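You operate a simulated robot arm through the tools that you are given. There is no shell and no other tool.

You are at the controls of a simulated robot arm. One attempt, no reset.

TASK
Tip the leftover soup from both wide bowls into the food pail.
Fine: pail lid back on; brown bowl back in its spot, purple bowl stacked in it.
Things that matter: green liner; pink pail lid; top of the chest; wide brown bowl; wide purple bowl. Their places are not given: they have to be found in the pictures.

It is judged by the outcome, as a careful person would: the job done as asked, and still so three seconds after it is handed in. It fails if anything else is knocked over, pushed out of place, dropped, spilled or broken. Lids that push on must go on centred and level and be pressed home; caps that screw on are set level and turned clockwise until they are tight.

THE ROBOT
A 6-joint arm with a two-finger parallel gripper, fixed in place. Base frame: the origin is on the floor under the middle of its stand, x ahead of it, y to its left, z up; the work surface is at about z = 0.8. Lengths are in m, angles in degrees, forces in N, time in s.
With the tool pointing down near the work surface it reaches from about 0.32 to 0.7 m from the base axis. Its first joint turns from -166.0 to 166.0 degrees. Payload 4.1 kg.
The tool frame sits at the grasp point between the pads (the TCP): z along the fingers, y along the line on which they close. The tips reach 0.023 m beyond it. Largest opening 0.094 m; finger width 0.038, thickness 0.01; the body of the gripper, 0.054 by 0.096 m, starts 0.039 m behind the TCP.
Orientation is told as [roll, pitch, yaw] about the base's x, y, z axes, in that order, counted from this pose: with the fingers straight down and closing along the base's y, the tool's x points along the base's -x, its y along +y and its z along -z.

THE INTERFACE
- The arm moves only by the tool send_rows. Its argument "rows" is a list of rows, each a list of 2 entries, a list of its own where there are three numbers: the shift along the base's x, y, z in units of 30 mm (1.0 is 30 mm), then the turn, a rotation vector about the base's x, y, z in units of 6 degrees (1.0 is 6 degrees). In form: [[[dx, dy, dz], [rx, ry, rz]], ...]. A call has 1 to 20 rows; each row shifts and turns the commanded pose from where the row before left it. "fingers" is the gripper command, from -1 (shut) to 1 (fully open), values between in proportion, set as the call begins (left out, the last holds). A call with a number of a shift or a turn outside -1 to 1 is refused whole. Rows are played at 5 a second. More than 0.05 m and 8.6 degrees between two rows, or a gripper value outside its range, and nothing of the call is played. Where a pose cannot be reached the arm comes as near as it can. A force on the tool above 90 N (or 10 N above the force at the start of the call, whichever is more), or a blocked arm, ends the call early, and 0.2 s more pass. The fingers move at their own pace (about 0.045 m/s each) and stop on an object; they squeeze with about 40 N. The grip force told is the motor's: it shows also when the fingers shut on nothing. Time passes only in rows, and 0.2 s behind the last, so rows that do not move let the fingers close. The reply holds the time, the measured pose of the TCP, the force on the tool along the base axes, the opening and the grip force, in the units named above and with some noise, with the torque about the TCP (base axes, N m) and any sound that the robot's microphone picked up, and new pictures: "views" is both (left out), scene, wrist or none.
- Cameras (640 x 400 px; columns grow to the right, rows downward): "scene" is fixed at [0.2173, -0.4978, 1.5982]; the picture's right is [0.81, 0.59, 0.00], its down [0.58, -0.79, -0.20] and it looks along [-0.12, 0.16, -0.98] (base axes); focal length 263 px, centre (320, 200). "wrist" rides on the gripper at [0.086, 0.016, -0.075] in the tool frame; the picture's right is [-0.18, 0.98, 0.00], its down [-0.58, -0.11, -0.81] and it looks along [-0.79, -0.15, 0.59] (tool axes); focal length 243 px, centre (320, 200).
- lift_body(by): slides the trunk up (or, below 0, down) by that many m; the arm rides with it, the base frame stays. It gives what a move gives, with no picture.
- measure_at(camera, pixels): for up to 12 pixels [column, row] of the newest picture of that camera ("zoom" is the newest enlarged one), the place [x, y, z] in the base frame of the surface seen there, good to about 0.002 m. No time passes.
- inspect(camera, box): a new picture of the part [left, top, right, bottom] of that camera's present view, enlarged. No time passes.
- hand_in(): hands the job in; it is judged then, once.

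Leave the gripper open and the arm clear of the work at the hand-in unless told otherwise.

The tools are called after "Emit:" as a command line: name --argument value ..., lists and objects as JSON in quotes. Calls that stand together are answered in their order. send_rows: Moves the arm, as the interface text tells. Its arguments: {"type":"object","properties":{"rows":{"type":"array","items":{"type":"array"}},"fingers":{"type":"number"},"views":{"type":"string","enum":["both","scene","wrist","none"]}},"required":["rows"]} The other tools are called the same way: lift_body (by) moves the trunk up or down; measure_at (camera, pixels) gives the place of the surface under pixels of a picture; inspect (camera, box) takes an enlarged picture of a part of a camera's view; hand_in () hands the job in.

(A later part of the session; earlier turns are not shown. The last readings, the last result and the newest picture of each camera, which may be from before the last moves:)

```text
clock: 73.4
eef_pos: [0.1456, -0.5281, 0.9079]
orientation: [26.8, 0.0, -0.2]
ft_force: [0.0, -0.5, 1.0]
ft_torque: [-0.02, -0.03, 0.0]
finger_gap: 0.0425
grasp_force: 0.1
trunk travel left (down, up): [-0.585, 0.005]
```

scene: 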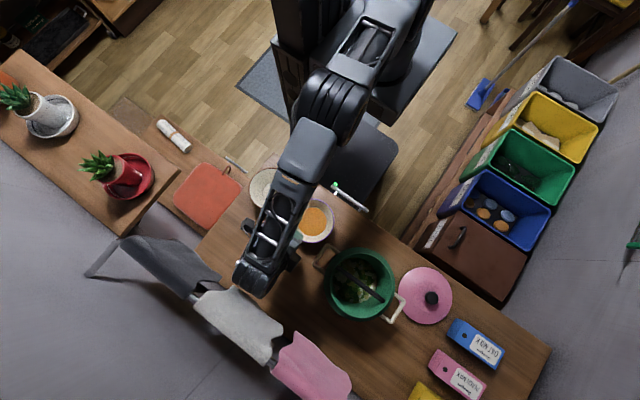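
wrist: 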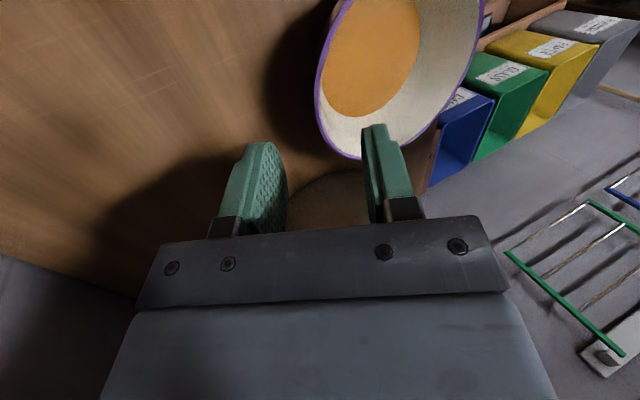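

The brown bowl is within 3 mm of its original place, level at rim z 0.856. The gripper is now lined up with the purple bowl's far rim, so I'll advance 6 cm to straddle it.

Emit:
send_rows --rows '[[[0.009, 0.234, -0.466], [0, 0, 0]], [[0.009, 0.234, -0.466], [0, 0, 0]], [[0.009, 0.234, -0.466], [0, 0, 0]], [[0.009, 0.234, -0.45], [0, 0, 0]], [[0, 0, 0], [0, 0, 0]], [[0, 0, 0], [0, 0, 0]]]' --views "wrist"

```text
clock: 74.8
eef_pos: [0.1474, -0.4999, 0.8516]
orientation: [26.9, 0.0, -0.1]
ft_force: [-0.2, -0.5, 0.4]
ft_torque: [0.02, -0.02, -0.02]
finger_gap: 0.0425
grasp_force: 0.1
trunk travel left (down, up): [-0.585, 0.005]
```

wrist: 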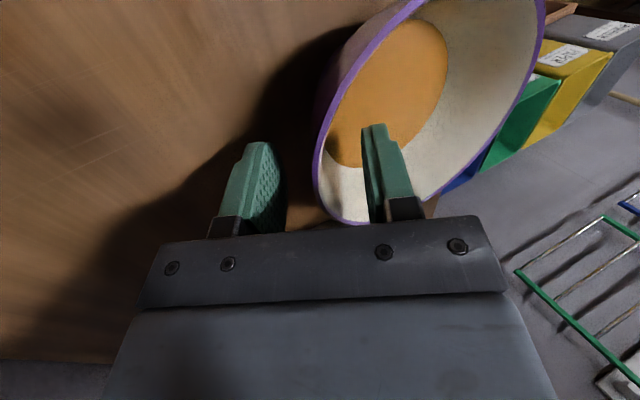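

The wall is between the fingers just like before. Closing on the purple bowl, then a gentle 12 mm test lift.

Emit:
send_rows --rows '[[[0, 0, 0], [0, 0, 0]], [[0, 0, 0], [0, 0, 0]], [[0, 0, 0], [0, 0, 0]], [[0, 0, 0], [0, 0, 0]], [[0, 0, 0], [0, 0, 0]]]' --fingers -1 --views "none"

Emit:
send_rows --rows '[[[0, 0, 0.1], [0, 0, 0]], [[0, 0, 0.1], [0, 0, 0]], [[0, 0, 0.1], [0, 0, 0]], [[0, 0, 0.1], [0, 0, 0]], [[0, 0, 0], [0, 0, 0]], [[0, 0, 0], [0, 0, 0]]]' --views "both"

```text
clock: 76.0
eef_pos: [0.147, -0.5004, 0.8529]
orientation: [26.8, -0.1, -0.1]
ft_force: [0.0, -0.3, 2.9]
ft_torque: [-0.05, 0.03, 0.03]
finger_gap: 0.0034
grasp_force: 40.0
trunk travel left (down, up): [-0.585, 0.005]
```

```text
clock: 77.4
eef_pos: [0.1468, -0.4995, 0.8631]
orientation: [26.9, 0.0, -0.1]
ft_force: [-0.5, -0.2, -2.6]
ft_torque: [-0.17, -0.02, -0.02]
finger_gap: 0.0034
grasp_force: 40.3
trunk travel left (down, up): [-0.585, 0.005]
```

scene: 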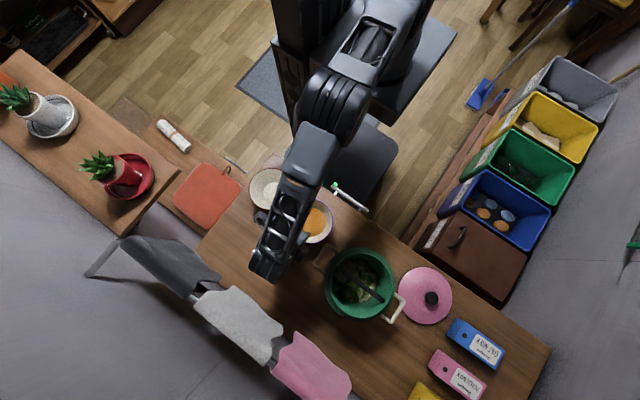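
wrist: 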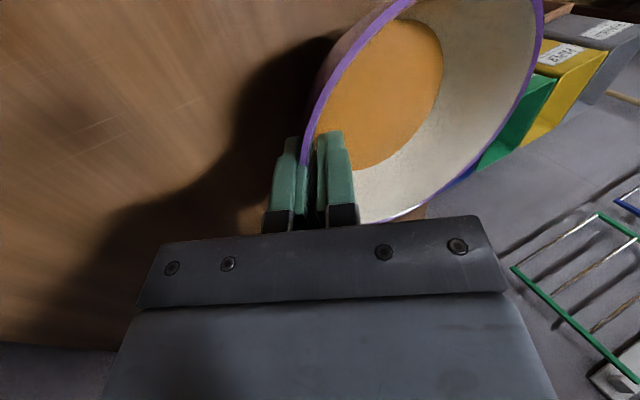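

Held at 2.6 N. Raising smoothly to z≈1.09, then the 15° pre-tilt as before.

Emit:
send_rows --rows '[[[0, 0, 0.3], [0, 0, 0]], [[0, 0, 0.5], [0, 0, 0]], [[0, 0, 0.7], [0, 0, 0]], [[0, 0, 0.9], [0, 0, 0]], [[0, 0, 0.9], [0, 0, 0]], [[0, 0, 0.9], [0, 0, 0]], [[0, 0, 0.9], [0, 0, 0]], [[0, 0, 0.9], [0, 0, 0]], [[0, 0, 0.7], [0, 0, 0]], [[0, 0, 0.5], [0, 0, 0]], [[0, 0, 0.36], [0, 0, 0]], [[0, 0, 0], [-0.4, 0, 0]], [[0, 0, 0], [-0.6, 0, 0]], [[0, 0, 0], [-0.6, 0, 0]], [[0, 0, 0], [-0.5, 0, 0]], [[0, 0, 0], [-0.4, 0, 0]], [[0, 0, 0], [0, 0, 0]]]' --views "both"

```text
clock: 81.0
eef_pos: [0.1465, -0.4991, 1.0899]
orientation: [11.8, 0.0, -0.2]
ft_force: [-1.1, -0.2, -2.1]
ft_torque: [-0.1, 0.04, 0.02]
finger_gap: 0.0033
grasp_force: 39.4
trunk travel left (down, up): [-0.585, 0.005]
```

scene: 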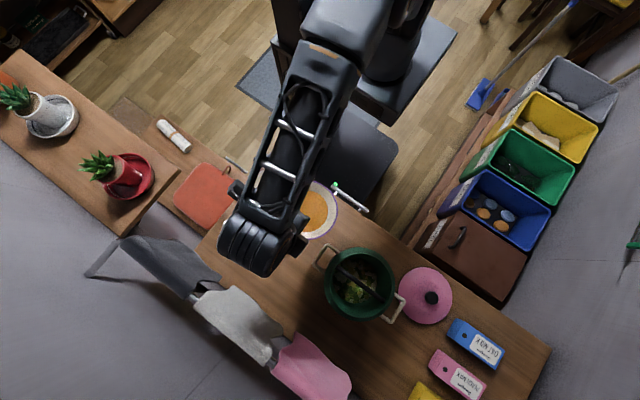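
wrist: 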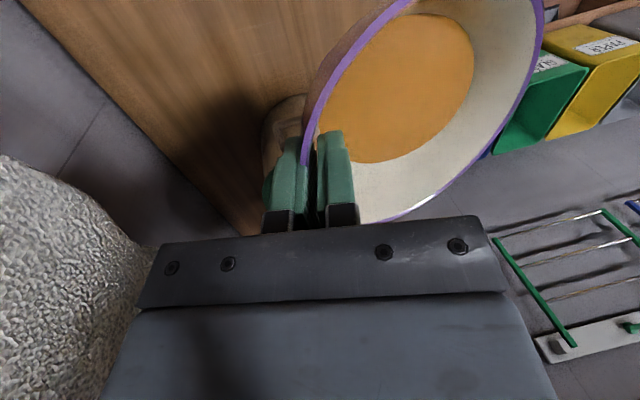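

Steady at 15° with the soup level. I'll carry it to the pail turning the yaw to -45°, a more sideways approach that keeps the arm inside its reach this time.

Emit:
send_rows --rows '[[[0.147, -0.102, 0], [0, 0, -0.311]], [[0.293, -0.205, 0], [0, 0, -0.622]], [[0.293, -0.205, 0], [0, 0, -0.622]], [[0.293, -0.205, 0], [0, 0, -0.622]], [[0.293, -0.205, 0], [0, 0, -0.622]], [[0.293, -0.205, 0], [0, 0, -0.622]], [[0.293, -0.205, 0], [0, 0, -0.622]], [[0.293, -0.205, 0], [0, 0, -0.622]], [[0.293, -0.205, 0], [0, 0, -0.622]], [[0.293, -0.205, 0], [0, 0, -0.622]], [[0.293, -0.205, 0], [0, 0, -0.622]], [[0.293, -0.205, 0], [0, 0, -0.622]], [[0.147, -0.102, 0], [0, 0, -0.311]], [[0, 0, 0], [0, 0, 0]]]' --views "both"

```text
clock: 84.0
eef_pos: [0.2521, -0.5731, 1.0922]
orientation: [11.9, 0.0, -44.9]
ft_force: [0.3, -0.1, -2.4]
ft_torque: [-0.09, 0.07, -0.02]
finger_gap: 0.0033
grasp_force: 40.2
trunk travel left (down, up): [-0.585, 0.005]
```

scene: 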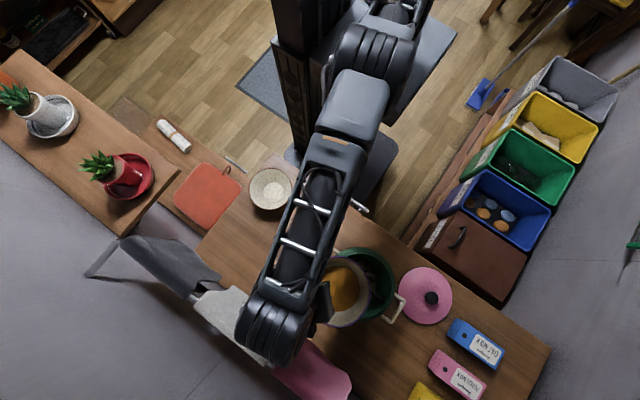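
wrist: 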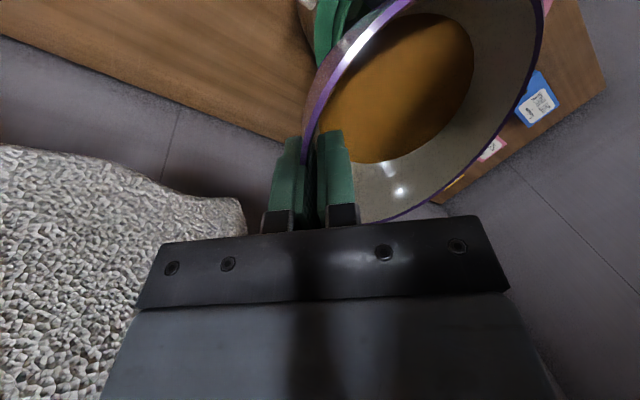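

No reach warning this time; the lip is over the mouth at (0.337, -0.488). Tilting slowly from 15° to 30° about the lip while lowering it slightly.

Emit:
send_rows --rows '[[[0.046, 0.046, -0.181], [-0.3536, 0.3536, 0]], [[0.046, 0.046, -0.181], [-0.3536, 0.3536, 0]], [[0.046, 0.046, -0.181], [-0.3536, 0.3536, 0]], [[0.042, 0.042, -0.037], [-0.2357, 0.2357, 0]], [[0.042, 0.042, -0.037], [-0.2357, 0.2357, 0]], [[0.042, 0.042, -0.037], [-0.2357, 0.2357, 0]], [[0, 0, 0], [0, 0, 0]], [[0, 0, 0], [0, 0, 0]]]' --views "both"

Emit:
inspect --camera "scene" --box '[290, 225, 430, 335]'

```text
clock: 85.8
eef_pos: [0.2598, -0.5635, 1.0708]
orientation: [-3.1, 0.2, -44.8]
ft_force: [0.4, 0.5, -2.9]
ft_torque: [-0.1, 0.09, 0.01]
finger_gap: 0.0032
grasp_force: 39.8
trunk travel left (down, up): [-0.585, 0.005]
```

scene: 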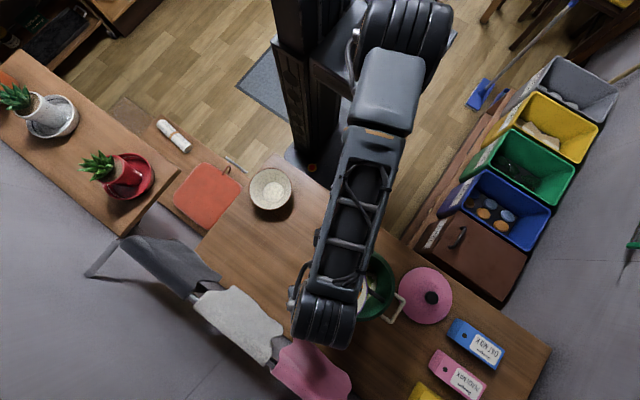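
wrist: 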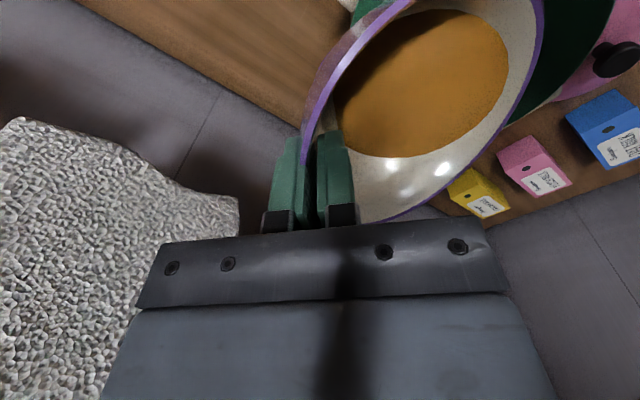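

```text
3.64 times, centred on (360, 280) of scene
```

zoom: 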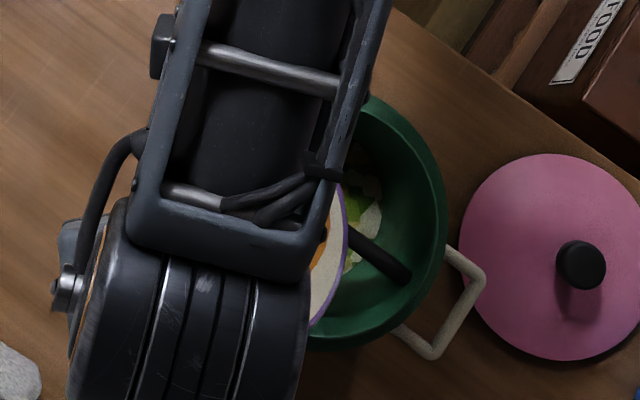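

Tracking exactly, with the lip inside the mouth. Continuing 30°→42° slowly to start the pour.

Emit:
send_rows --rows '[[[0.052, 0.052, 0.068], [-0.2357, 0.2357, 0]], [[0.052, 0.052, 0.068], [-0.2357, 0.2357, 0]], [[0.052, 0.052, 0.068], [-0.2357, 0.2357, 0]], [[0.06, 0.06, 0.059], [-0.2357, 0.2357, 0]], [[0.06, 0.06, 0.059], [-0.2357, 0.2357, 0]], [[0.06, 0.06, 0.059], [-0.2357, 0.2357, 0]], [[0, 0, 0], [0, 0, 0]], [[0, 0, 0], [0, 0, 0]], [[0, 0, 0], [0, 0, 0]]]' --views "both"

```text
clock: 87.8
eef_pos: [0.2714, -0.5539, 1.0823]
orientation: [-15.2, 0.1, -44.9]
ft_force: [0.2, 0.0, -2.9]
ft_torque: [-0.06, 0.07, -0.02]
finger_gap: 0.0031
grasp_force: 39.7
trunk travel left (down, up): [-0.585, 0.005]
```

scene: 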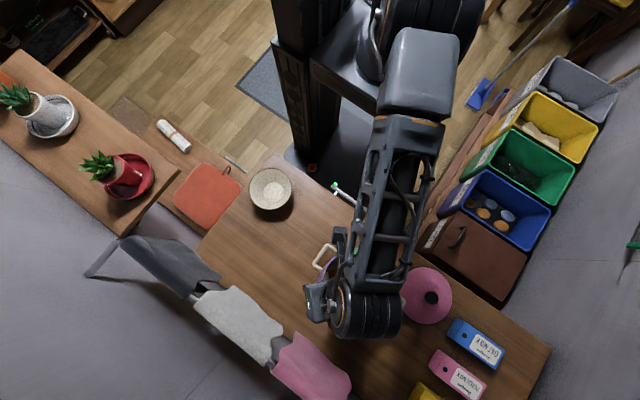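
wrist: 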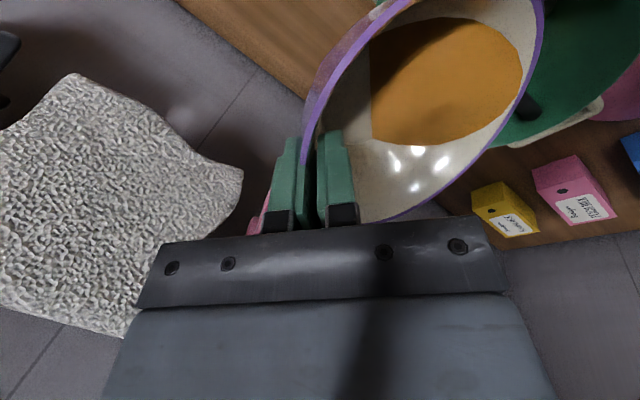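

Pouring cleanly. Continuing 42°→54°.

Emit:
send_rows --rows '[[[0.069, 0.069, 0.049], [-0.2357, 0.2357, 0]], [[0.069, 0.069, 0.049], [-0.2357, 0.2357, 0]], [[0.069, 0.069, 0.049], [-0.2357, 0.2357, 0]], [[0.077, 0.077, 0.094], [-0.2357, 0.2357, 0]], [[0.077, 0.077, 0.094], [-0.2357, 0.2357, 0]], [[0.077, 0.077, 0.094], [-0.2357, 0.2357, 0]], [[0, 0, 0], [0, 0, 0]], [[0, 0, 0], [0, 0, 0]], [[0, 0, 0], [0, 0, 0]]]' --views "wrist"

```text
clock: 89.8
eef_pos: [0.2841, -0.542, 1.097]
orientation: [-27.1, 0.2, -44.9]
ft_force: [-0.9, -0.9, -2.5]
ft_torque: [0.01, 0.04, 0.01]
finger_gap: 0.0036
grasp_force: 40.1
trunk travel left (down, up): [-0.585, 0.005]
```

wrist: 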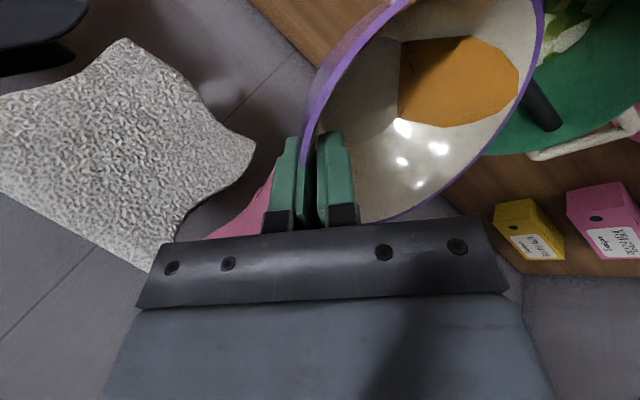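

Little is left. Continuing 54°→66°.

Emit:
send_rows --rows '[[[0.082, 0.082, 0.048], [-0.2357, 0.2357, 0]], [[0.082, 0.082, 0.048], [-0.2357, 0.2357, 0]], [[0.082, 0.082, 0.048], [-0.2357, 0.2357, 0]], [[0.089, 0.089, 0.049], [-0.2357, 0.2357, 0]], [[0.089, 0.089, 0.049], [-0.2357, 0.2357, 0]], [[0.089, 0.089, 0.049], [-0.2357, 0.2357, 0]], [[0, 0, 0], [0, 0, 0]], [[0, 0, 0], [0, 0, 0]], [[0, 0, 0], [0, 0, 0]]]' --views "wrist"

```text
clock: 91.8
eef_pos: [0.2994, -0.5248, 1.1045]
orientation: [-39.0, 0.0, -44.9]
ft_force: [-0.4, -0.8, -1.8]
ft_torque: [-0.01, 0.0, 0.02]
finger_gap: 0.0036
grasp_force: 39.8
trunk travel left (down, up): [-0.585, 0.005]
```

wrist: 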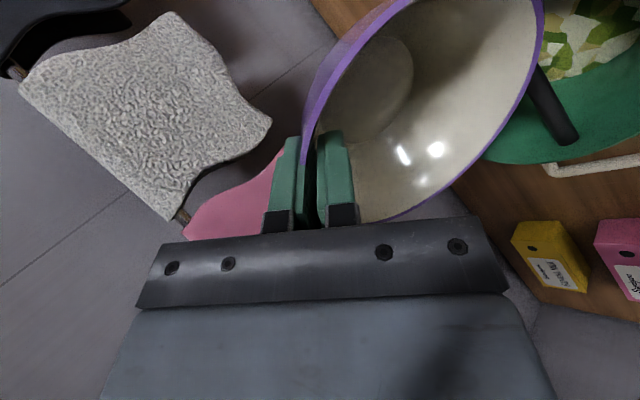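

The purple bowl looks empty. Tipping on to about 90° and holding to drain the last drops, as with the brown one.

Emit:
send_rows --rows '[[[0.138, 0.138, 0.083], [-0.3536, 0.3536, 0]], [[0.138, 0.138, 0.083], [-0.3536, 0.3536, 0]], [[0.145, 0.145, 0.063], [-0.3536, 0.3536, 0]], [[0.145, 0.145, 0.063], [-0.3536, 0.3536, 0]], [[0.148, 0.148, 0.04], [-0.3536, 0.3536, 0]], [[0.148, 0.148, 0.04], [-0.3536, 0.3536, 0]], [[0.152, 0.152, 0.02], [-0.3536, 0.3536, 0]], [[0.152, 0.152, 0.02], [-0.3536, 0.3536, 0]], [[0, 0, 0], [0, 0, 0]], [[0, 0, 0], [0, 0, 0]], [[0, 0, 0], [0, 0, 0]], [[0, 0, 0], [0, 0, 0]], [[0, 0, 0], [0, 0, 0]], [[0, 0, 0], [0, 0, 0]], [[0, 0, 0], [0, 0, 0]]]' --views "both"

```text
clock: 95.0
eef_pos: [0.3343, -0.4915, 1.1164]
orientation: [-63.0, 0.2, -44.9]
ft_force: [-0.3, -0.1, -2.0]
ft_torque: [0.04, -0.07, 0.01]
finger_gap: 0.0035
grasp_force: 40.4
trunk travel left (down, up): [-0.585, 0.005]
```

scene: 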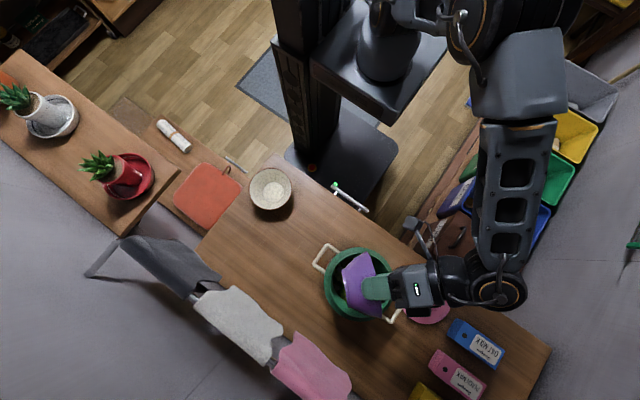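
wrist: 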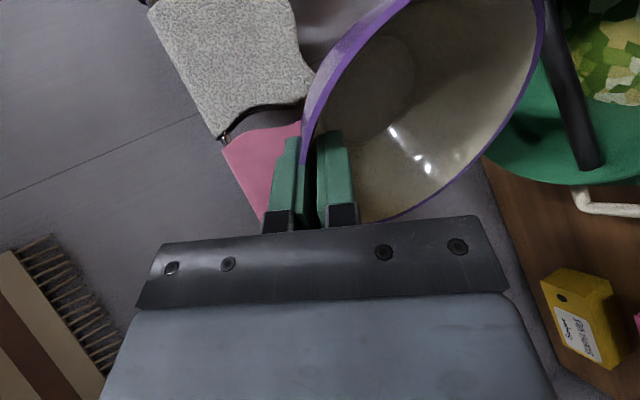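

Fully drained. Rotating the purple bowl back nearly upright in place, rising and easing inward.

Emit:
send_rows --rows '[[[0, 0.05, 0.07], [0.42, -0.42, 0]], [[0, 0.05, 0.07], [0.5893, -0.5893, 0]], [[0, 0.05, 0.07], [0.5893, -0.5893, 0]], [[0, 0.05, 0.07], [0.5893, -0.5893, 0]], [[0, 0.05, 0.07], [0.5893, -0.5893, 0]], [[0, 0.05, 0.07], [0.5893, -0.5893, 0]], [[0, 0.05, 0.07], [0.5893, -0.5893, 0]], [[0, 0.05, 0.07], [0.5893, -0.5893, 0]], [[0, 0.05, 0.07], [0.5893, -0.5893, 0]], [[0, 0.05, 0.07], [0.5893, -0.5893, 0]], [[0, 0.05, 0.07], [0.5893, -0.5893, 0]], [[0, 0.05, 0.07], [0.5893, -0.5893, 0]], [[0, 0.05, 0.07], [0.5893, -0.5893, 0]], [[0, 0.05, 0.07], [0.5893, -0.5893, 0]], [[0, 0, 0], [0, 0, 0]]]' --views "both"

```text
clock: 98.2
eef_pos: [0.3343, -0.4709, 1.1466]
orientation: [5.6, 0.0, -44.8]
ft_force: [0.7, 1.0, -2.9]
ft_torque: [-0.06, 0.05, 0.01]
finger_gap: 0.0034
grasp_force: 40.0
trunk travel left (down, up): [-0.585, 0.005]
```

scene: 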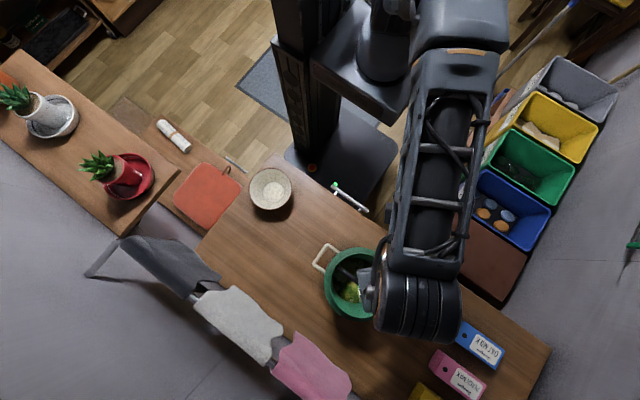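
wrist: 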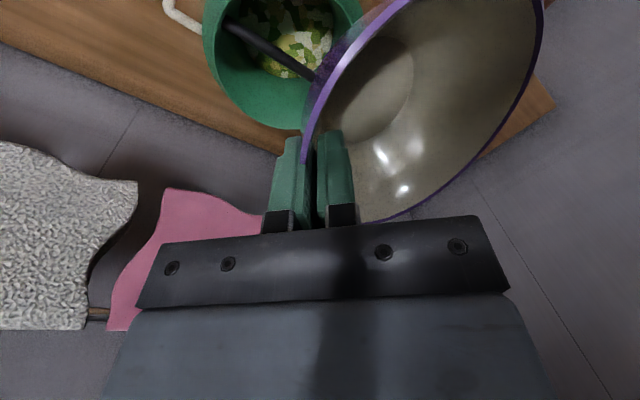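

Both bowls are emptied. I'll carry the purple bowl back over its own original spot first, set it down there, and re-grip it shallower so it can then be nested gently.

Emit:
send_rows --rows '[[[-0.24, -0.037, -0.07], [0, 0, 0.288]], [[-0.48, -0.0746, -0.145], [0, 0, 0.575]], [[-0.48, -0.0746, -0.145], [0, 0, 0.575]], [[-0.48, -0.0746, -0.145], [0, 0, 0.575]], [[-0.48, -0.0746, -0.145], [0, 0, 0.575]], [[-0.48, -0.0746, -0.145], [0, 0, 0.575]], [[-0.48, -0.0746, -0.145], [0, 0, 0.575]], [[-0.48, -0.0746, -0.145], [0, 0, 0.575]], [[-0.48, -0.0746, -0.145], [0, 0, 0.575]], [[-0.48, -0.0746, -0.145], [0, 0, 0.575]], [[-0.48, -0.0746, -0.145], [0, 0, 0.575]], [[-0.48, -0.0746, -0.145], [0, 0, 0.575]], [[-0.48, -0.0746, -0.145], [0, 0, 0.575]], [[-0.24, -0.037, -0.07], [0, 0, 0.28]], [[0, 0, 0], [0, 0, 0]]]' --views "both"

```text
clock: 101.4
eef_pos: [0.1459, -0.4979, 1.0888]
orientation: [5.7, 0.0, 0.0]
ft_force: [-0.3, 0.0, -2.7]
ft_torque: [-0.1, -0.01, 0.01]
finger_gap: 0.0033
grasp_force: 39.9
trunk travel left (down, up): [-0.585, 0.005]
```

scene: 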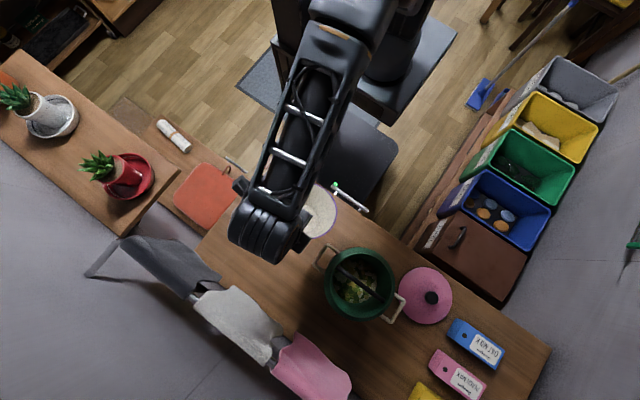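
wrist: 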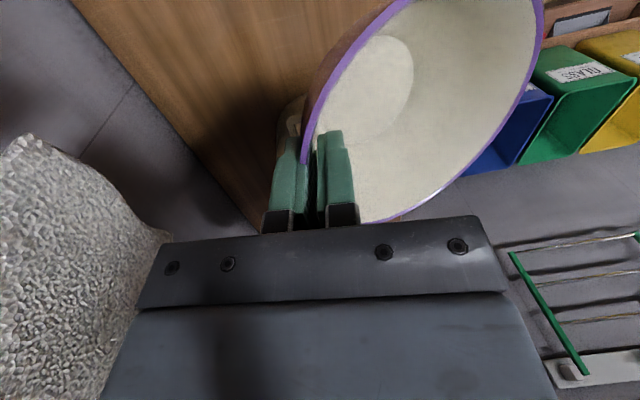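

Levelling and descending to just above the purple bowl's spot.

Emit:
send_rows --rows '[[[0.01, -0.01, -0.4], [0.589, 0, 0]], [[0.01, -0.01, -0.45], [0.589, 0, 0]], [[0.01, -0.01, -0.45], [0.589, 0, 0]], [[0, -0.01, -0.45], [0.589, 0, 0]], [[0, -0.01, -0.45], [0.589, 0, 0]], [[0, -0.01, -0.45], [0.589, 0, 0]], [[0, 0, -0.8], [0, 0, 0]], [[0, 0, -0.9], [0, 0, 0]], [[0, 0, -0.9], [0, 0, 0]], [[0, 0, -0.9], [0, 0, 0]], [[0, 0, -0.7], [0, 0, 0]], [[0, 0, -0.4], [0, 0, 0]], [[0, 0, 0], [0, 0, 0]], [[0, 0, 0], [0, 0, 0]]]' --views "both"

```text
clock: 104.4
eef_pos: [0.1477, -0.5009, 0.8736]
orientation: [26.9, 0.0, 0.0]
ft_force: [0.4, -0.6, -2.0]
ft_torque: [-0.11, 0.0, 0.04]
finger_gap: 0.0035
grasp_force: 39.9
trunk travel left (down, up): [-0.585, 0.005]
```

scene: 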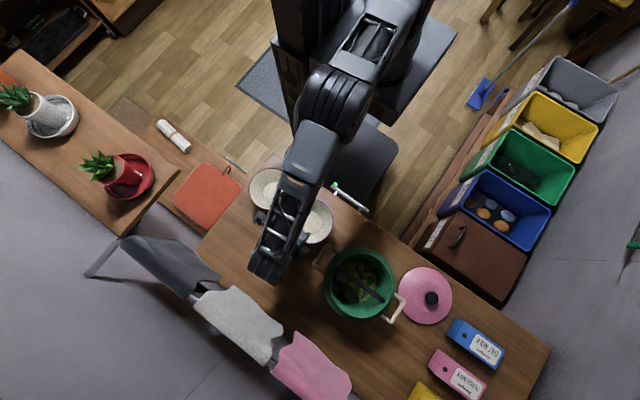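
wrist: 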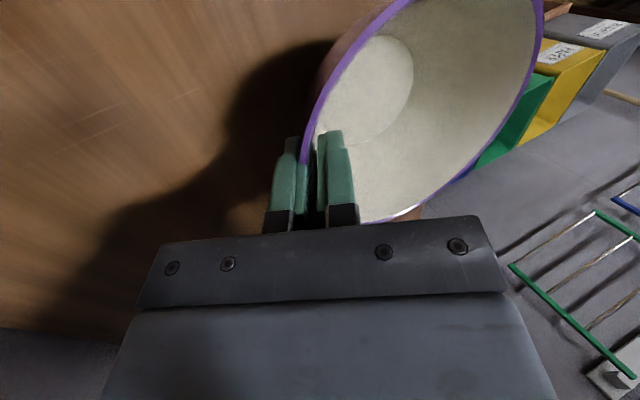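

Lowering the last 2 cm gently until contact (expected at TCP z≈0.852).

Emit:
send_rows --rows '[[[0, 0, -0.25], [0, 0, 0]], [[0, 0, -0.2], [0, 0, 0]], [[0, 0, -0.12], [0, 0, 0]], [[0, 0, -0.08], [0, 0, 0]], [[0, 0, 0], [0, 0, 0]]]' --views "none"

Emit:
send_rows --rows '[[[0, 0, -0.05], [0, 0, 0]], [[0, 0, 0], [0, 0, 0]]]' --views "none"

Emit:
send_rows --rows '[[[0, 0, -0.05], [0, 0, 0]], [[0, 0, 0], [0, 0, 0]]]' --views "none"

```text
clock: 105.6
eef_pos: [0.149, -0.4998, 0.854]
orientation: [26.8, 0.0, 0.0]
ft_force: [-0.9, -0.5, -2.1]
ft_torque: [-0.16, -0.02, -0.01]
finger_gap: 0.0036
grasp_force: 40.1
trunk travel left (down, up): [-0.585, 0.005]
```

```text
clock: 106.2
eef_pos: [0.149, -0.4999, 0.8515]
orientation: [26.8, 0.0, 0.0]
ft_force: [-3.0, 0.3, 3.8]
ft_torque: [0.02, 0.13, 0.08]
finger_gap: 0.0035
grasp_force: 40.3
trunk travel left (down, up): [-0.585, 0.005]
```

```text
clock: 106.8
eef_pos: [0.1477, -0.4998, 0.8519]
orientation: [26.6, 0.1, 0.0]
ft_force: [-1.5, 1.2, 20.4]
ft_torque: [0.42, 0.17, 0.02]
finger_gap: 0.0035
grasp_force: 40.4
trunk travel left (down, up): [-0.585, 0.005]
```

Down and in contact. I'll open the fingers, back off 16 mm along the tool axis, and re-grip with only about 12 mm of finger overlap on the rim.

Emit:
send_rows --rows '[[[0, 0, 0.05], [0, 0, 0]], [[0, 0, 0], [0, 0, 0]]]' --views "none"

Emit:
send_rows --rows '[[[0, 0, 0], [0, 0, 0]], [[0, 0, 0], [0, 0, 0]], [[0, 0, 0], [0, 0, 0]]]' --fingers -0.3 --views "none"

Emit:
send_rows --rows '[[[0, -0.121, 0.238], [0, 0, 0]], [[0, -0.121, 0.238], [0, 0, 0]], [[0, 0, 0], [0, 0, 0]], [[0, 0, 0], [0, 0, 0]]]' --views "wrist"

```text
clock: 107.4
eef_pos: [0.1481, -0.5008, 0.8521]
orientation: [26.7, 0.0, 0.0]
ft_force: [1.3, -4.5, 13.5]
ft_torque: [0.0, 0.07, -0.01]
finger_gap: 0.0035
grasp_force: 40.5
trunk travel left (down, up): [-0.585, 0.005]
```

```text
clock: 108.2
eef_pos: [0.1492, -0.5006, 0.8509]
orientation: [26.8, 0.2, 0.0]
ft_force: [-1.0, 0.4, 0.6]
ft_torque: [-0.02, 0.03, -0.03]
finger_gap: 0.0327
grasp_force: 0.1
trunk travel left (down, up): [-0.585, 0.005]
```

```text
clock: 109.2
eef_pos: [0.1477, -0.508, 0.8654]
orientation: [26.8, 0.1, -0.1]
ft_force: [0.3, -0.8, -0.8]
ft_torque: [0.04, 0.0, -0.03]
finger_gap: 0.0329
grasp_force: 0.0
trunk travel left (down, up): [-0.585, 0.005]
```

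wrist: 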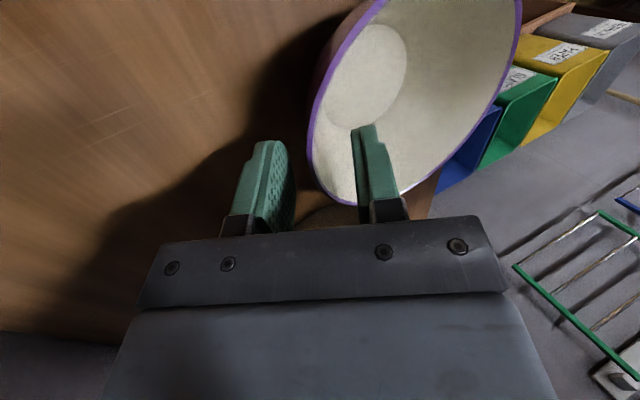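

The tips overlap the rim by about 12 mm. Closing and test-lifting gently.

Emit:
send_rows --rows '[[[0, 0, 0], [0, 0, 0]], [[0, 0, 0], [0, 0, 0]], [[0, 0, 0], [0, 0, 0]], [[0, 0, 0], [0, 0, 0]], [[0, 0, 0], [0, 0, 0]]]' --fingers -1 --views "none"

Emit:
send_rows --rows '[[[0, 0, 0.1], [0, 0, 0]], [[0, 0, 0.1], [0, 0, 0]], [[0, 0, 0.1], [0, 0, 0]], [[0, 0, 0.1], [0, 0, 0]], [[0, 0, 0.1], [0, 0, 0]], [[0, 0, 0], [0, 0, 0]], [[0, 0, 0], [0, 0, 0]]]' --views "both"

```text
clock: 110.4
eef_pos: [0.1473, -0.507, 0.8669]
orientation: [26.8, 0.0, 0.0]
ft_force: [0.3, 0.2, 1.9]
ft_torque: [0.01, 0.03, 0.02]
finger_gap: 0.0033
grasp_force: 40.1
trunk travel left (down, up): [-0.585, 0.005]
```

```text
clock: 112.0
eef_pos: [0.147, -0.5073, 0.8816]
orientation: [26.9, 0.1, -0.1]
ft_force: [-0.2, -0.3, -2.7]
ft_torque: [-0.15, 0.03, 0.02]
finger_gap: 0.0032
grasp_force: 39.9
trunk travel left (down, up): [-0.585, 0.005]
```

scene: 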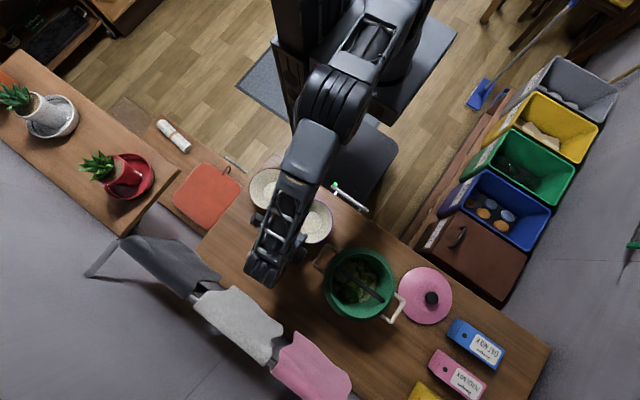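
wrist: 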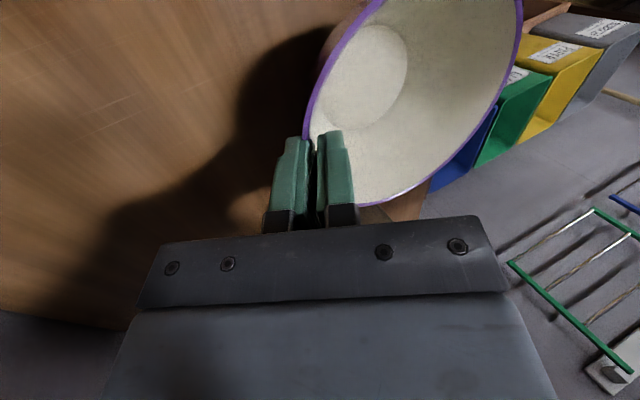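

Held level with the shallow grip. I'll measure where the purple bowl's and brown bowl's rims are so I can align the stack precisely.

Emit:
inspect --camera "scene" --box '[241, 160, 341, 250]'

```text
4.44 times, centred on (291, 205) of scene
```

zoom: 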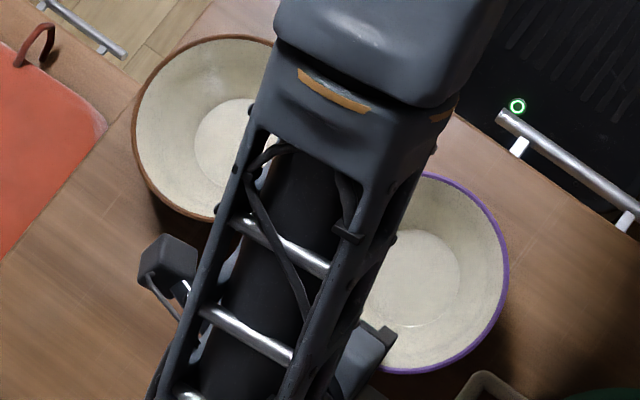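

Emit:
measure_at --camera "zoom" --pixels '[[430, 175], [465, 190], [490, 217], [503, 245], [507, 270], [503, 300], [490, 330], [465, 355], [435, 369], [405, 372], [413, 280], [450, 270]]'

Emit:
measure_at --camera "zoom" --pixels '[[262, 37], [230, 38], [190, 48], [160, 68], [140, 100], [134, 130], [140, 165], [160, 197], [185, 213], [210, 219], [225, 140]]'

```text
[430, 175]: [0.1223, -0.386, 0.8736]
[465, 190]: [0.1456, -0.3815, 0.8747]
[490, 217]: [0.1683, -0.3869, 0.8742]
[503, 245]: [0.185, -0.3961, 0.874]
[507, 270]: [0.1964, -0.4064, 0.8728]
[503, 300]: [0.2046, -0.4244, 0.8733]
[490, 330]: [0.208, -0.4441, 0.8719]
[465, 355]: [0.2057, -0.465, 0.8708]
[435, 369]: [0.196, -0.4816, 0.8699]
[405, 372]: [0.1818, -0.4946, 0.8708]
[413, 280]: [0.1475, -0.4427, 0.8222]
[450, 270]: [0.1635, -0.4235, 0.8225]
```

```text
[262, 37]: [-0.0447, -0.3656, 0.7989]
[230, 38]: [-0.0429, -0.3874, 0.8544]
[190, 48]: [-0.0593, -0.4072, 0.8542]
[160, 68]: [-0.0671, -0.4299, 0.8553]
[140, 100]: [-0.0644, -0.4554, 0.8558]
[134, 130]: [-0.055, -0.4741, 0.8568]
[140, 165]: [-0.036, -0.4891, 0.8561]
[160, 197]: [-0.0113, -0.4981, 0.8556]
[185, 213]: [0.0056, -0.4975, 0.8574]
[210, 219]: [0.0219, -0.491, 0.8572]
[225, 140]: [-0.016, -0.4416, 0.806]
```

The purple bowl is centred at (0.1455, -0.444) in the grip, and the brown one at (-0.004, -0.4365). I'll raise 7 cm, shift so the centres coincide, and add a slight 4° tilt so the far side seats first.

Emit:
send_rows --rows '[[[0, 0, 0.4], [0, 0, 0]], [[0, 0, 0.6], [0, 0, 0]], [[0, 0, 0.7], [0, 0, 0]], [[0, 0, 0.63], [0, 0, 0]], [[-0.35, 0.02, 0], [0, 0, 0]], [[-0.663, 0.033, 0], [-0.1, 0, 0]], [[-0.663, 0.033, 0], [-0.12, 0, 0]], [[-0.663, 0.033, 0], [-0.12, 0, 0]], [[-0.663, 0.033, 0], [-0.12, 0, 0]], [[-0.663, 0.033, 0], [-0.11, 0, 0]], [[-0.663, 0.033, 0], [-0.1, 0, 0]], [[-0.663, 0.033, 0], [0, 0, 0]], [[0, 0, 0], [0, 0, 0]], [[0, 0, 0], [0, 0, 0]]]' --views "both"

Emit:
inspect --camera "scene" --box '[231, 150, 331, 240]'

```text
clock: 115.0
eef_pos: [0.0004, -0.5006, 0.951]
orientation: [22.9, -0.1, 0.0]
ft_force: [0.0, 0.9, -1.7]
ft_torque: [-0.1, 0.0, 0.0]
finger_gap: 0.0031
grasp_force: 40.1
trunk travel left (down, up): [-0.585, 0.005]
```

scene: 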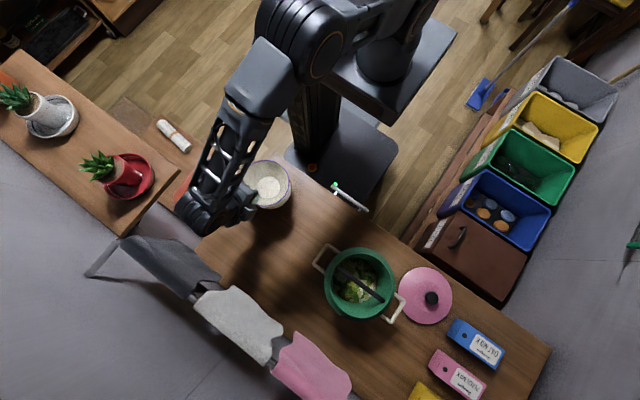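
wrist: 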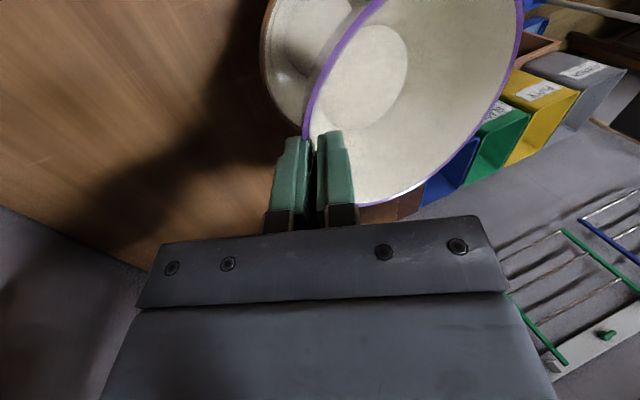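

```text
4.44 times, centred on (281, 195) of scene
```

zoom: 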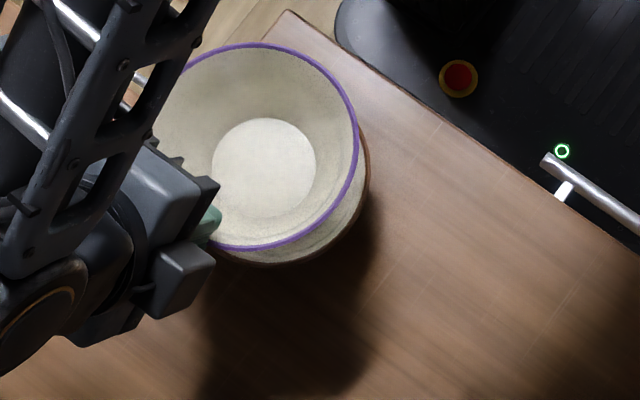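

Nearly aligned. I'll measure both rims in this zoom for the final centring.

Emit:
measure_at --camera "zoom" --pixels '[[250, 44], [290, 50], [330, 75], [352, 110], [358, 150], [345, 195], [315, 230], [275, 247], [245, 248], [200, 60], [264, 165]]'

Emit:
measure_at --camera "zoom" --pixels '[[369, 165], [364, 200], [350, 225], [330, 243], [300, 258], [270, 264], [240, 260]]'

```text
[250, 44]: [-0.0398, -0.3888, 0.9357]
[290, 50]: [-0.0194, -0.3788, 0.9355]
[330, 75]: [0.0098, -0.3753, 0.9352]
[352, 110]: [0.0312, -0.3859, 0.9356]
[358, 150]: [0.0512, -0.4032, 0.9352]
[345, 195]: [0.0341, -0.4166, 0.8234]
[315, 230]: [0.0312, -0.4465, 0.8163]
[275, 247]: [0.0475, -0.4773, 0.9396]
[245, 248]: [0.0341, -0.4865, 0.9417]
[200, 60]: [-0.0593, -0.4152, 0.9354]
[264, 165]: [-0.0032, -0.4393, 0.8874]
```

```text
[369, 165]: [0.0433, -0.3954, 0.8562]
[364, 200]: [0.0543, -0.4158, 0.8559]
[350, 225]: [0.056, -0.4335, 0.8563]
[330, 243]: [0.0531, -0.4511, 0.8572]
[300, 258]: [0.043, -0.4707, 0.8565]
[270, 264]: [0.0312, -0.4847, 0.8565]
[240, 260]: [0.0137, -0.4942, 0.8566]
```

I'll shift 4 mm in -x to centre, and lower 6 cm into the brown bowl before feeling for contact.

Emit:
send_rows --rows '[[[-0.14, 0.035, 0], [0, 0, 0]], [[0, 0, -0.5], [0, 0, 0]], [[0, 0, -0.6], [0, 0, 0]], [[0, 0, -0.5], [0, 0, 0]], [[0, 0, -0.3], [0, 0, 0]], [[0, 0, -0.1], [0, 0, 0]], [[0, 0, 0], [0, 0, 0]], [[0, 0, 0], [0, 0, 0]]]' --views "both"

Emit:
inspect --camera "scene" --box '[231, 150, 331, 240]'

```text
clock: 116.8
eef_pos: [-0.0065, -0.4986, 0.8912]
orientation: [22.8, 0.0, -0.1]
ft_force: [0.5, 0.4, -2.4]
ft_torque: [-0.07, -0.02, -0.01]
finger_gap: 0.003
grasp_force: 39.8
trunk travel left (down, up): [-0.585, 0.005]
```

scene: 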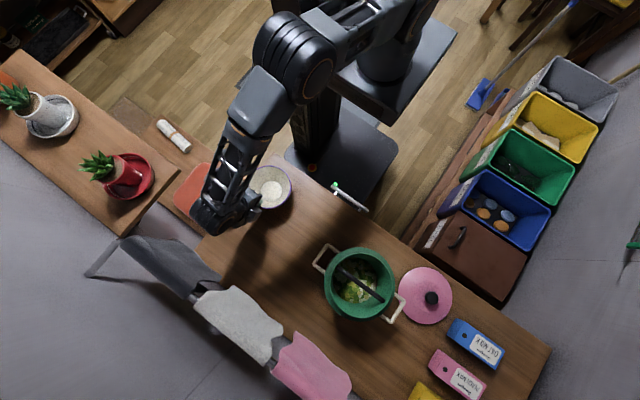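
wrist: 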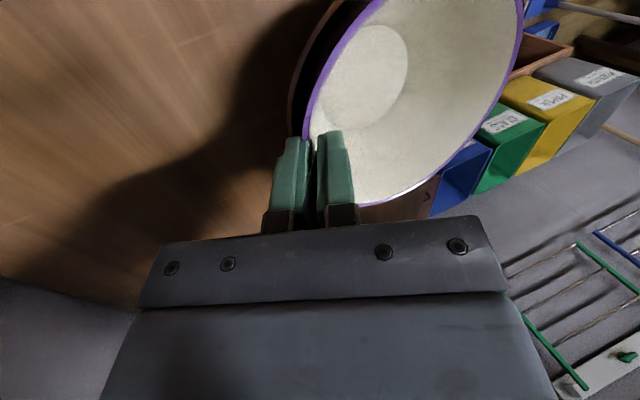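

```text
4.44 times, centred on (281, 195) of scene
```

zoom: 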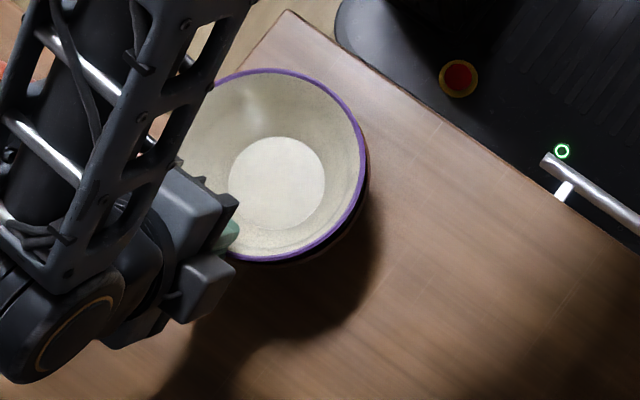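

Nested without contact so far. Lowering in 3 mm steps, feeling for contact.

Emit:
send_rows --rows '[[[0.03, 0, -0.1], [0, 0, 0]], [[0, 0, -0.1], [0, 0, 0]], [[0, 0, 0], [0, 0, 0]]]' --views "none"

Emit:
send_rows --rows '[[[0, 0, -0.08], [0, 0, 0]], [[0, 0, 0], [0, 0, 0]]]' --views "none"

Emit:
send_rows --rows '[[[0, 0, -0.06], [0, 0, 0]], [[0, 0, 0], [0, 0, 0]]]' --views "both"

```text
clock: 117.6
eef_pos: [-0.0046, -0.4986, 0.886]
orientation: [22.7, 0.0, 0.1]
ft_force: [0.6, -0.3, 6.2]
ft_torque: [0.15, 0.0, -0.03]
finger_gap: 0.0033
grasp_force: 39.7
trunk travel left (down, up): [-0.585, 0.005]
```

```text
clock: 118.2
eef_pos: [-0.0056, -0.4999, 0.8847]
orientation: [22.5, 0.2, 0.0]
ft_force: [3.7, -7.2, 24.8]
ft_torque: [0.41, -0.21, -0.19]
finger_gap: 0.0032
grasp_force: 40.5
trunk travel left (down, up): [-0.585, 0.005]
```

```text
clock: 118.8
eef_pos: [-0.0061, -0.4995, 0.8821]
orientation: [22.7, 0.0, 0.1]
ft_force: [3.8, -8.7, 32.0]
ft_torque: [0.64, -0.14, -0.12]
finger_gap: 0.0031
grasp_force: 40.3
trunk travel left (down, up): [-0.585, 0.005]
```

scene: 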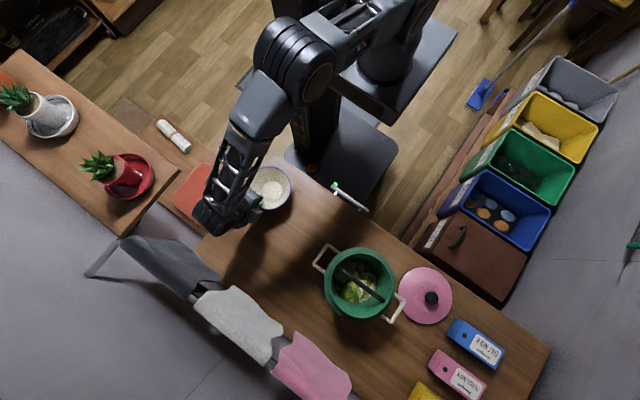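
wrist: 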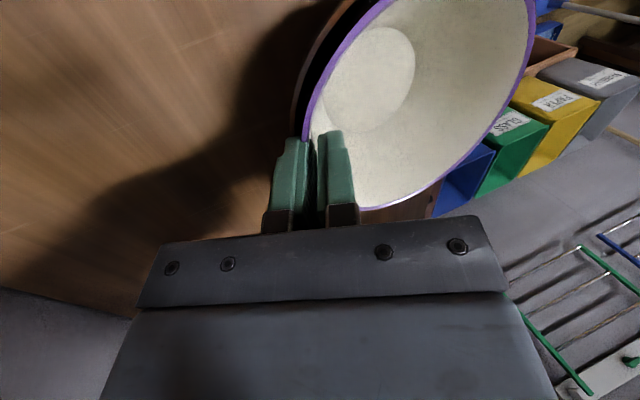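

Contact began at about z 0.886, and the bowl's far side is seating. I'll measure both rims before releasing.

Emit:
inspect --camera "scene" --box '[231, 150, 331, 240]'

Emit:
measure_at --camera "wrist" --pixels '[[375, 25], [320, 100], [345, 60], [535, 20], [520, 90], [300, 100], [297, 130], [440, 185], [318, 60]]'

```text
4.44 times, centred on (281, 195) of scene
```

zoom: 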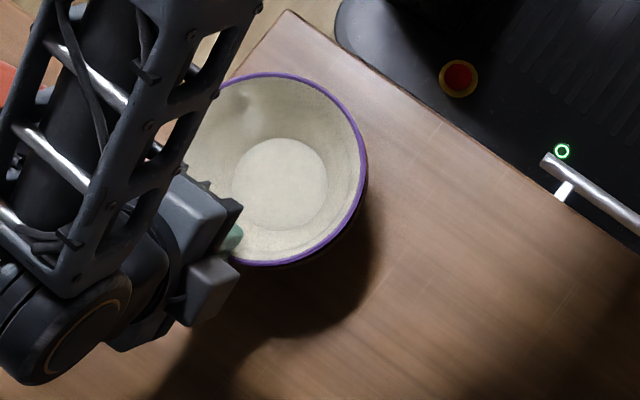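

```text
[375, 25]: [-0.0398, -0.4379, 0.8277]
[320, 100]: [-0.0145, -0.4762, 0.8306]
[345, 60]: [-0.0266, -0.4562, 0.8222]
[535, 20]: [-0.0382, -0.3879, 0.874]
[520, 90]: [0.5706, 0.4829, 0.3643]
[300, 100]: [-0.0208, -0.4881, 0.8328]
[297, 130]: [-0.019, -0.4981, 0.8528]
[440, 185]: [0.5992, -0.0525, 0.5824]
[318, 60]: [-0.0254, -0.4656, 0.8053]
```

Emit:
measure_at --camera "zoom" --pixels '[[250, 75], [290, 77], [330, 98], [355, 130], [365, 160], [362, 195], [345, 230], [315, 253], [285, 264], [250, 263], [366, 200], [280, 180]]'

```text
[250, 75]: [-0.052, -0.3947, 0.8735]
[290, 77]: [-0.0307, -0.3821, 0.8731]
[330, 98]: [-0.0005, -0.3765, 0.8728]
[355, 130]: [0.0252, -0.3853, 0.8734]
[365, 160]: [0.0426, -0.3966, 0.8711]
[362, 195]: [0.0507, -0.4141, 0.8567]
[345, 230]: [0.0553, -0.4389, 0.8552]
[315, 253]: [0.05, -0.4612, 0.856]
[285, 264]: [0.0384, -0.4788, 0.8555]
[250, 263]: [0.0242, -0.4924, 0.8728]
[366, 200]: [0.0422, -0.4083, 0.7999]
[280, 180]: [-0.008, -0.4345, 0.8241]
```

The purple rim is level at z≈0.873 all round, 16 mm above the brown rim, and centred within 2 mm. The outer finger is probably resting on the brown rim now. I'll ease off the press and open slowly so it settles the last few millimetres.

Emit:
send_rows --rows '[[[0, 0, 0.05], [0, 0, 0]], [[0, 0, 0], [0, 0, 0]]]' --views "none"

Emit:
send_rows --rows '[[[0, 0, 0], [0, 0, 0]], [[0, 0, 0], [0, 0, 0]], [[0, 0, 0], [0, 0, 0]]]' --fingers -0.7 --views "both"

```text
clock: 119.4
eef_pos: [-0.0074, -0.4996, 0.8814]
orientation: [22.6, 0.1, 0.0]
ft_force: [1.9, -10.3, 21.8]
ft_torque: [0.55, -0.09, -0.11]
finger_gap: 0.0032
grasp_force: 40.2
trunk travel left (down, up): [-0.585, 0.005]
```

```text
clock: 120.2
eef_pos: [-0.0053, -0.498, 0.8816]
orientation: [22.9, -0.1, 0.0]
ft_force: [-0.1, -0.4, -0.2]
ft_torque: [0.0, 0.02, 0.01]
finger_gap: 0.0139
grasp_force: 0.1
trunk travel left (down, up): [-0.585, 0.005]
```

scene: 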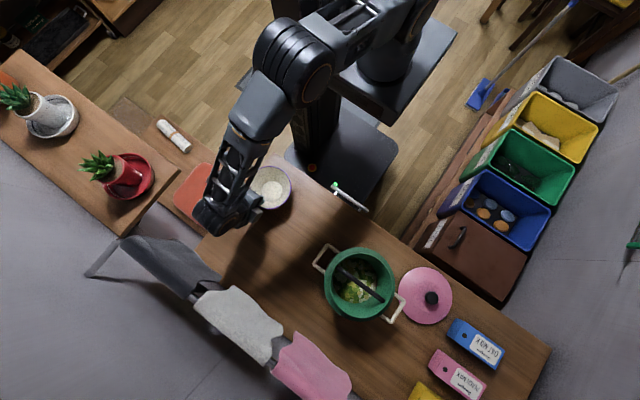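
wrist: 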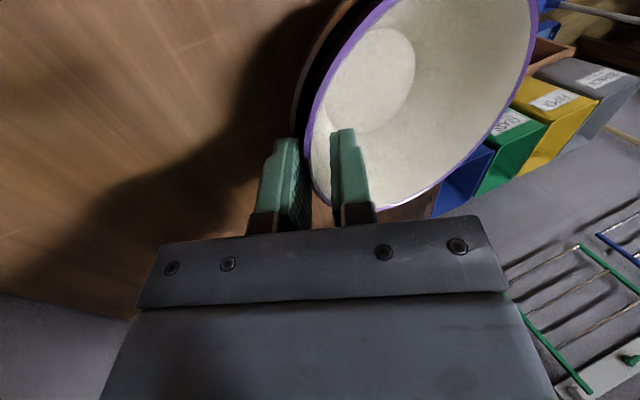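

Released, and the bowl stayed put, so it's nested. Backing off along the tool axis.

Emit:
send_rows --rows '[[[0, -0.1, 0.24], [0, 0, 0]], [[0, -0.195, 0.46], [0, 0, 0]], [[0, -0.195, 0.46], [0, 0, 0]], [[0, -0.195, 0.6], [0, 0, 0]], [[0, 0, 0.9], [0, 0, 0]], [[0, 0, 0], [0, 0, 0]]]' --fingers -0.5 --views "both"

Emit:
inspect --camera "scene" --box '[231, 150, 331, 240]'

```text
clock: 121.6
eef_pos: [-0.0063, -0.5186, 0.9609]
orientation: [22.8, 0.0, 0.0]
ft_force: [0.7, 0.3, 0.1]
ft_torque: [0.02, -0.05, 0.01]
finger_gap: 0.0234
grasp_force: 0.1
trunk travel left (down, up): [-0.585, 0.005]
```

scene: 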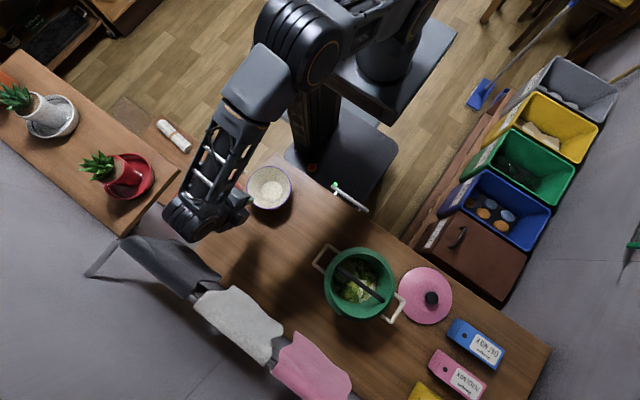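
wrist: 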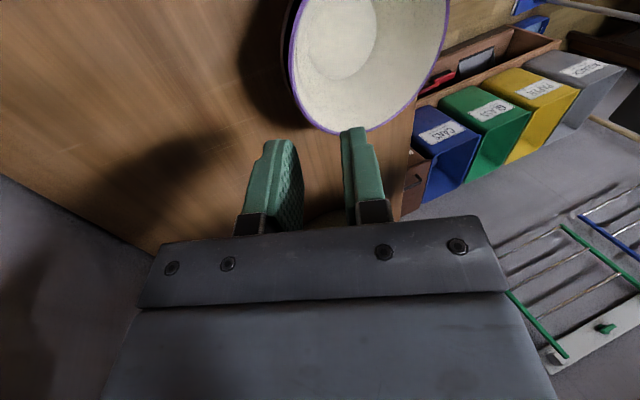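

```text
4.44 times, centred on (281, 195) of scene
```

zoom: 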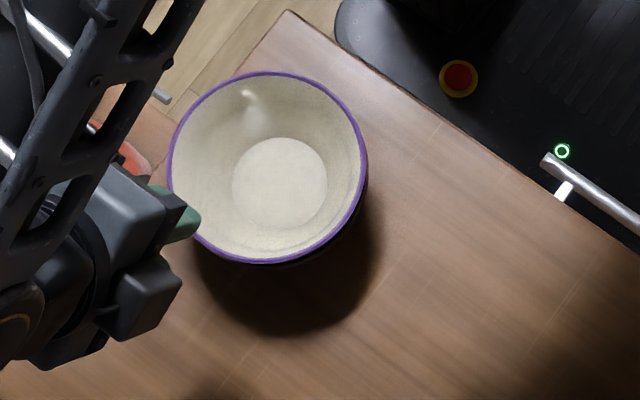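

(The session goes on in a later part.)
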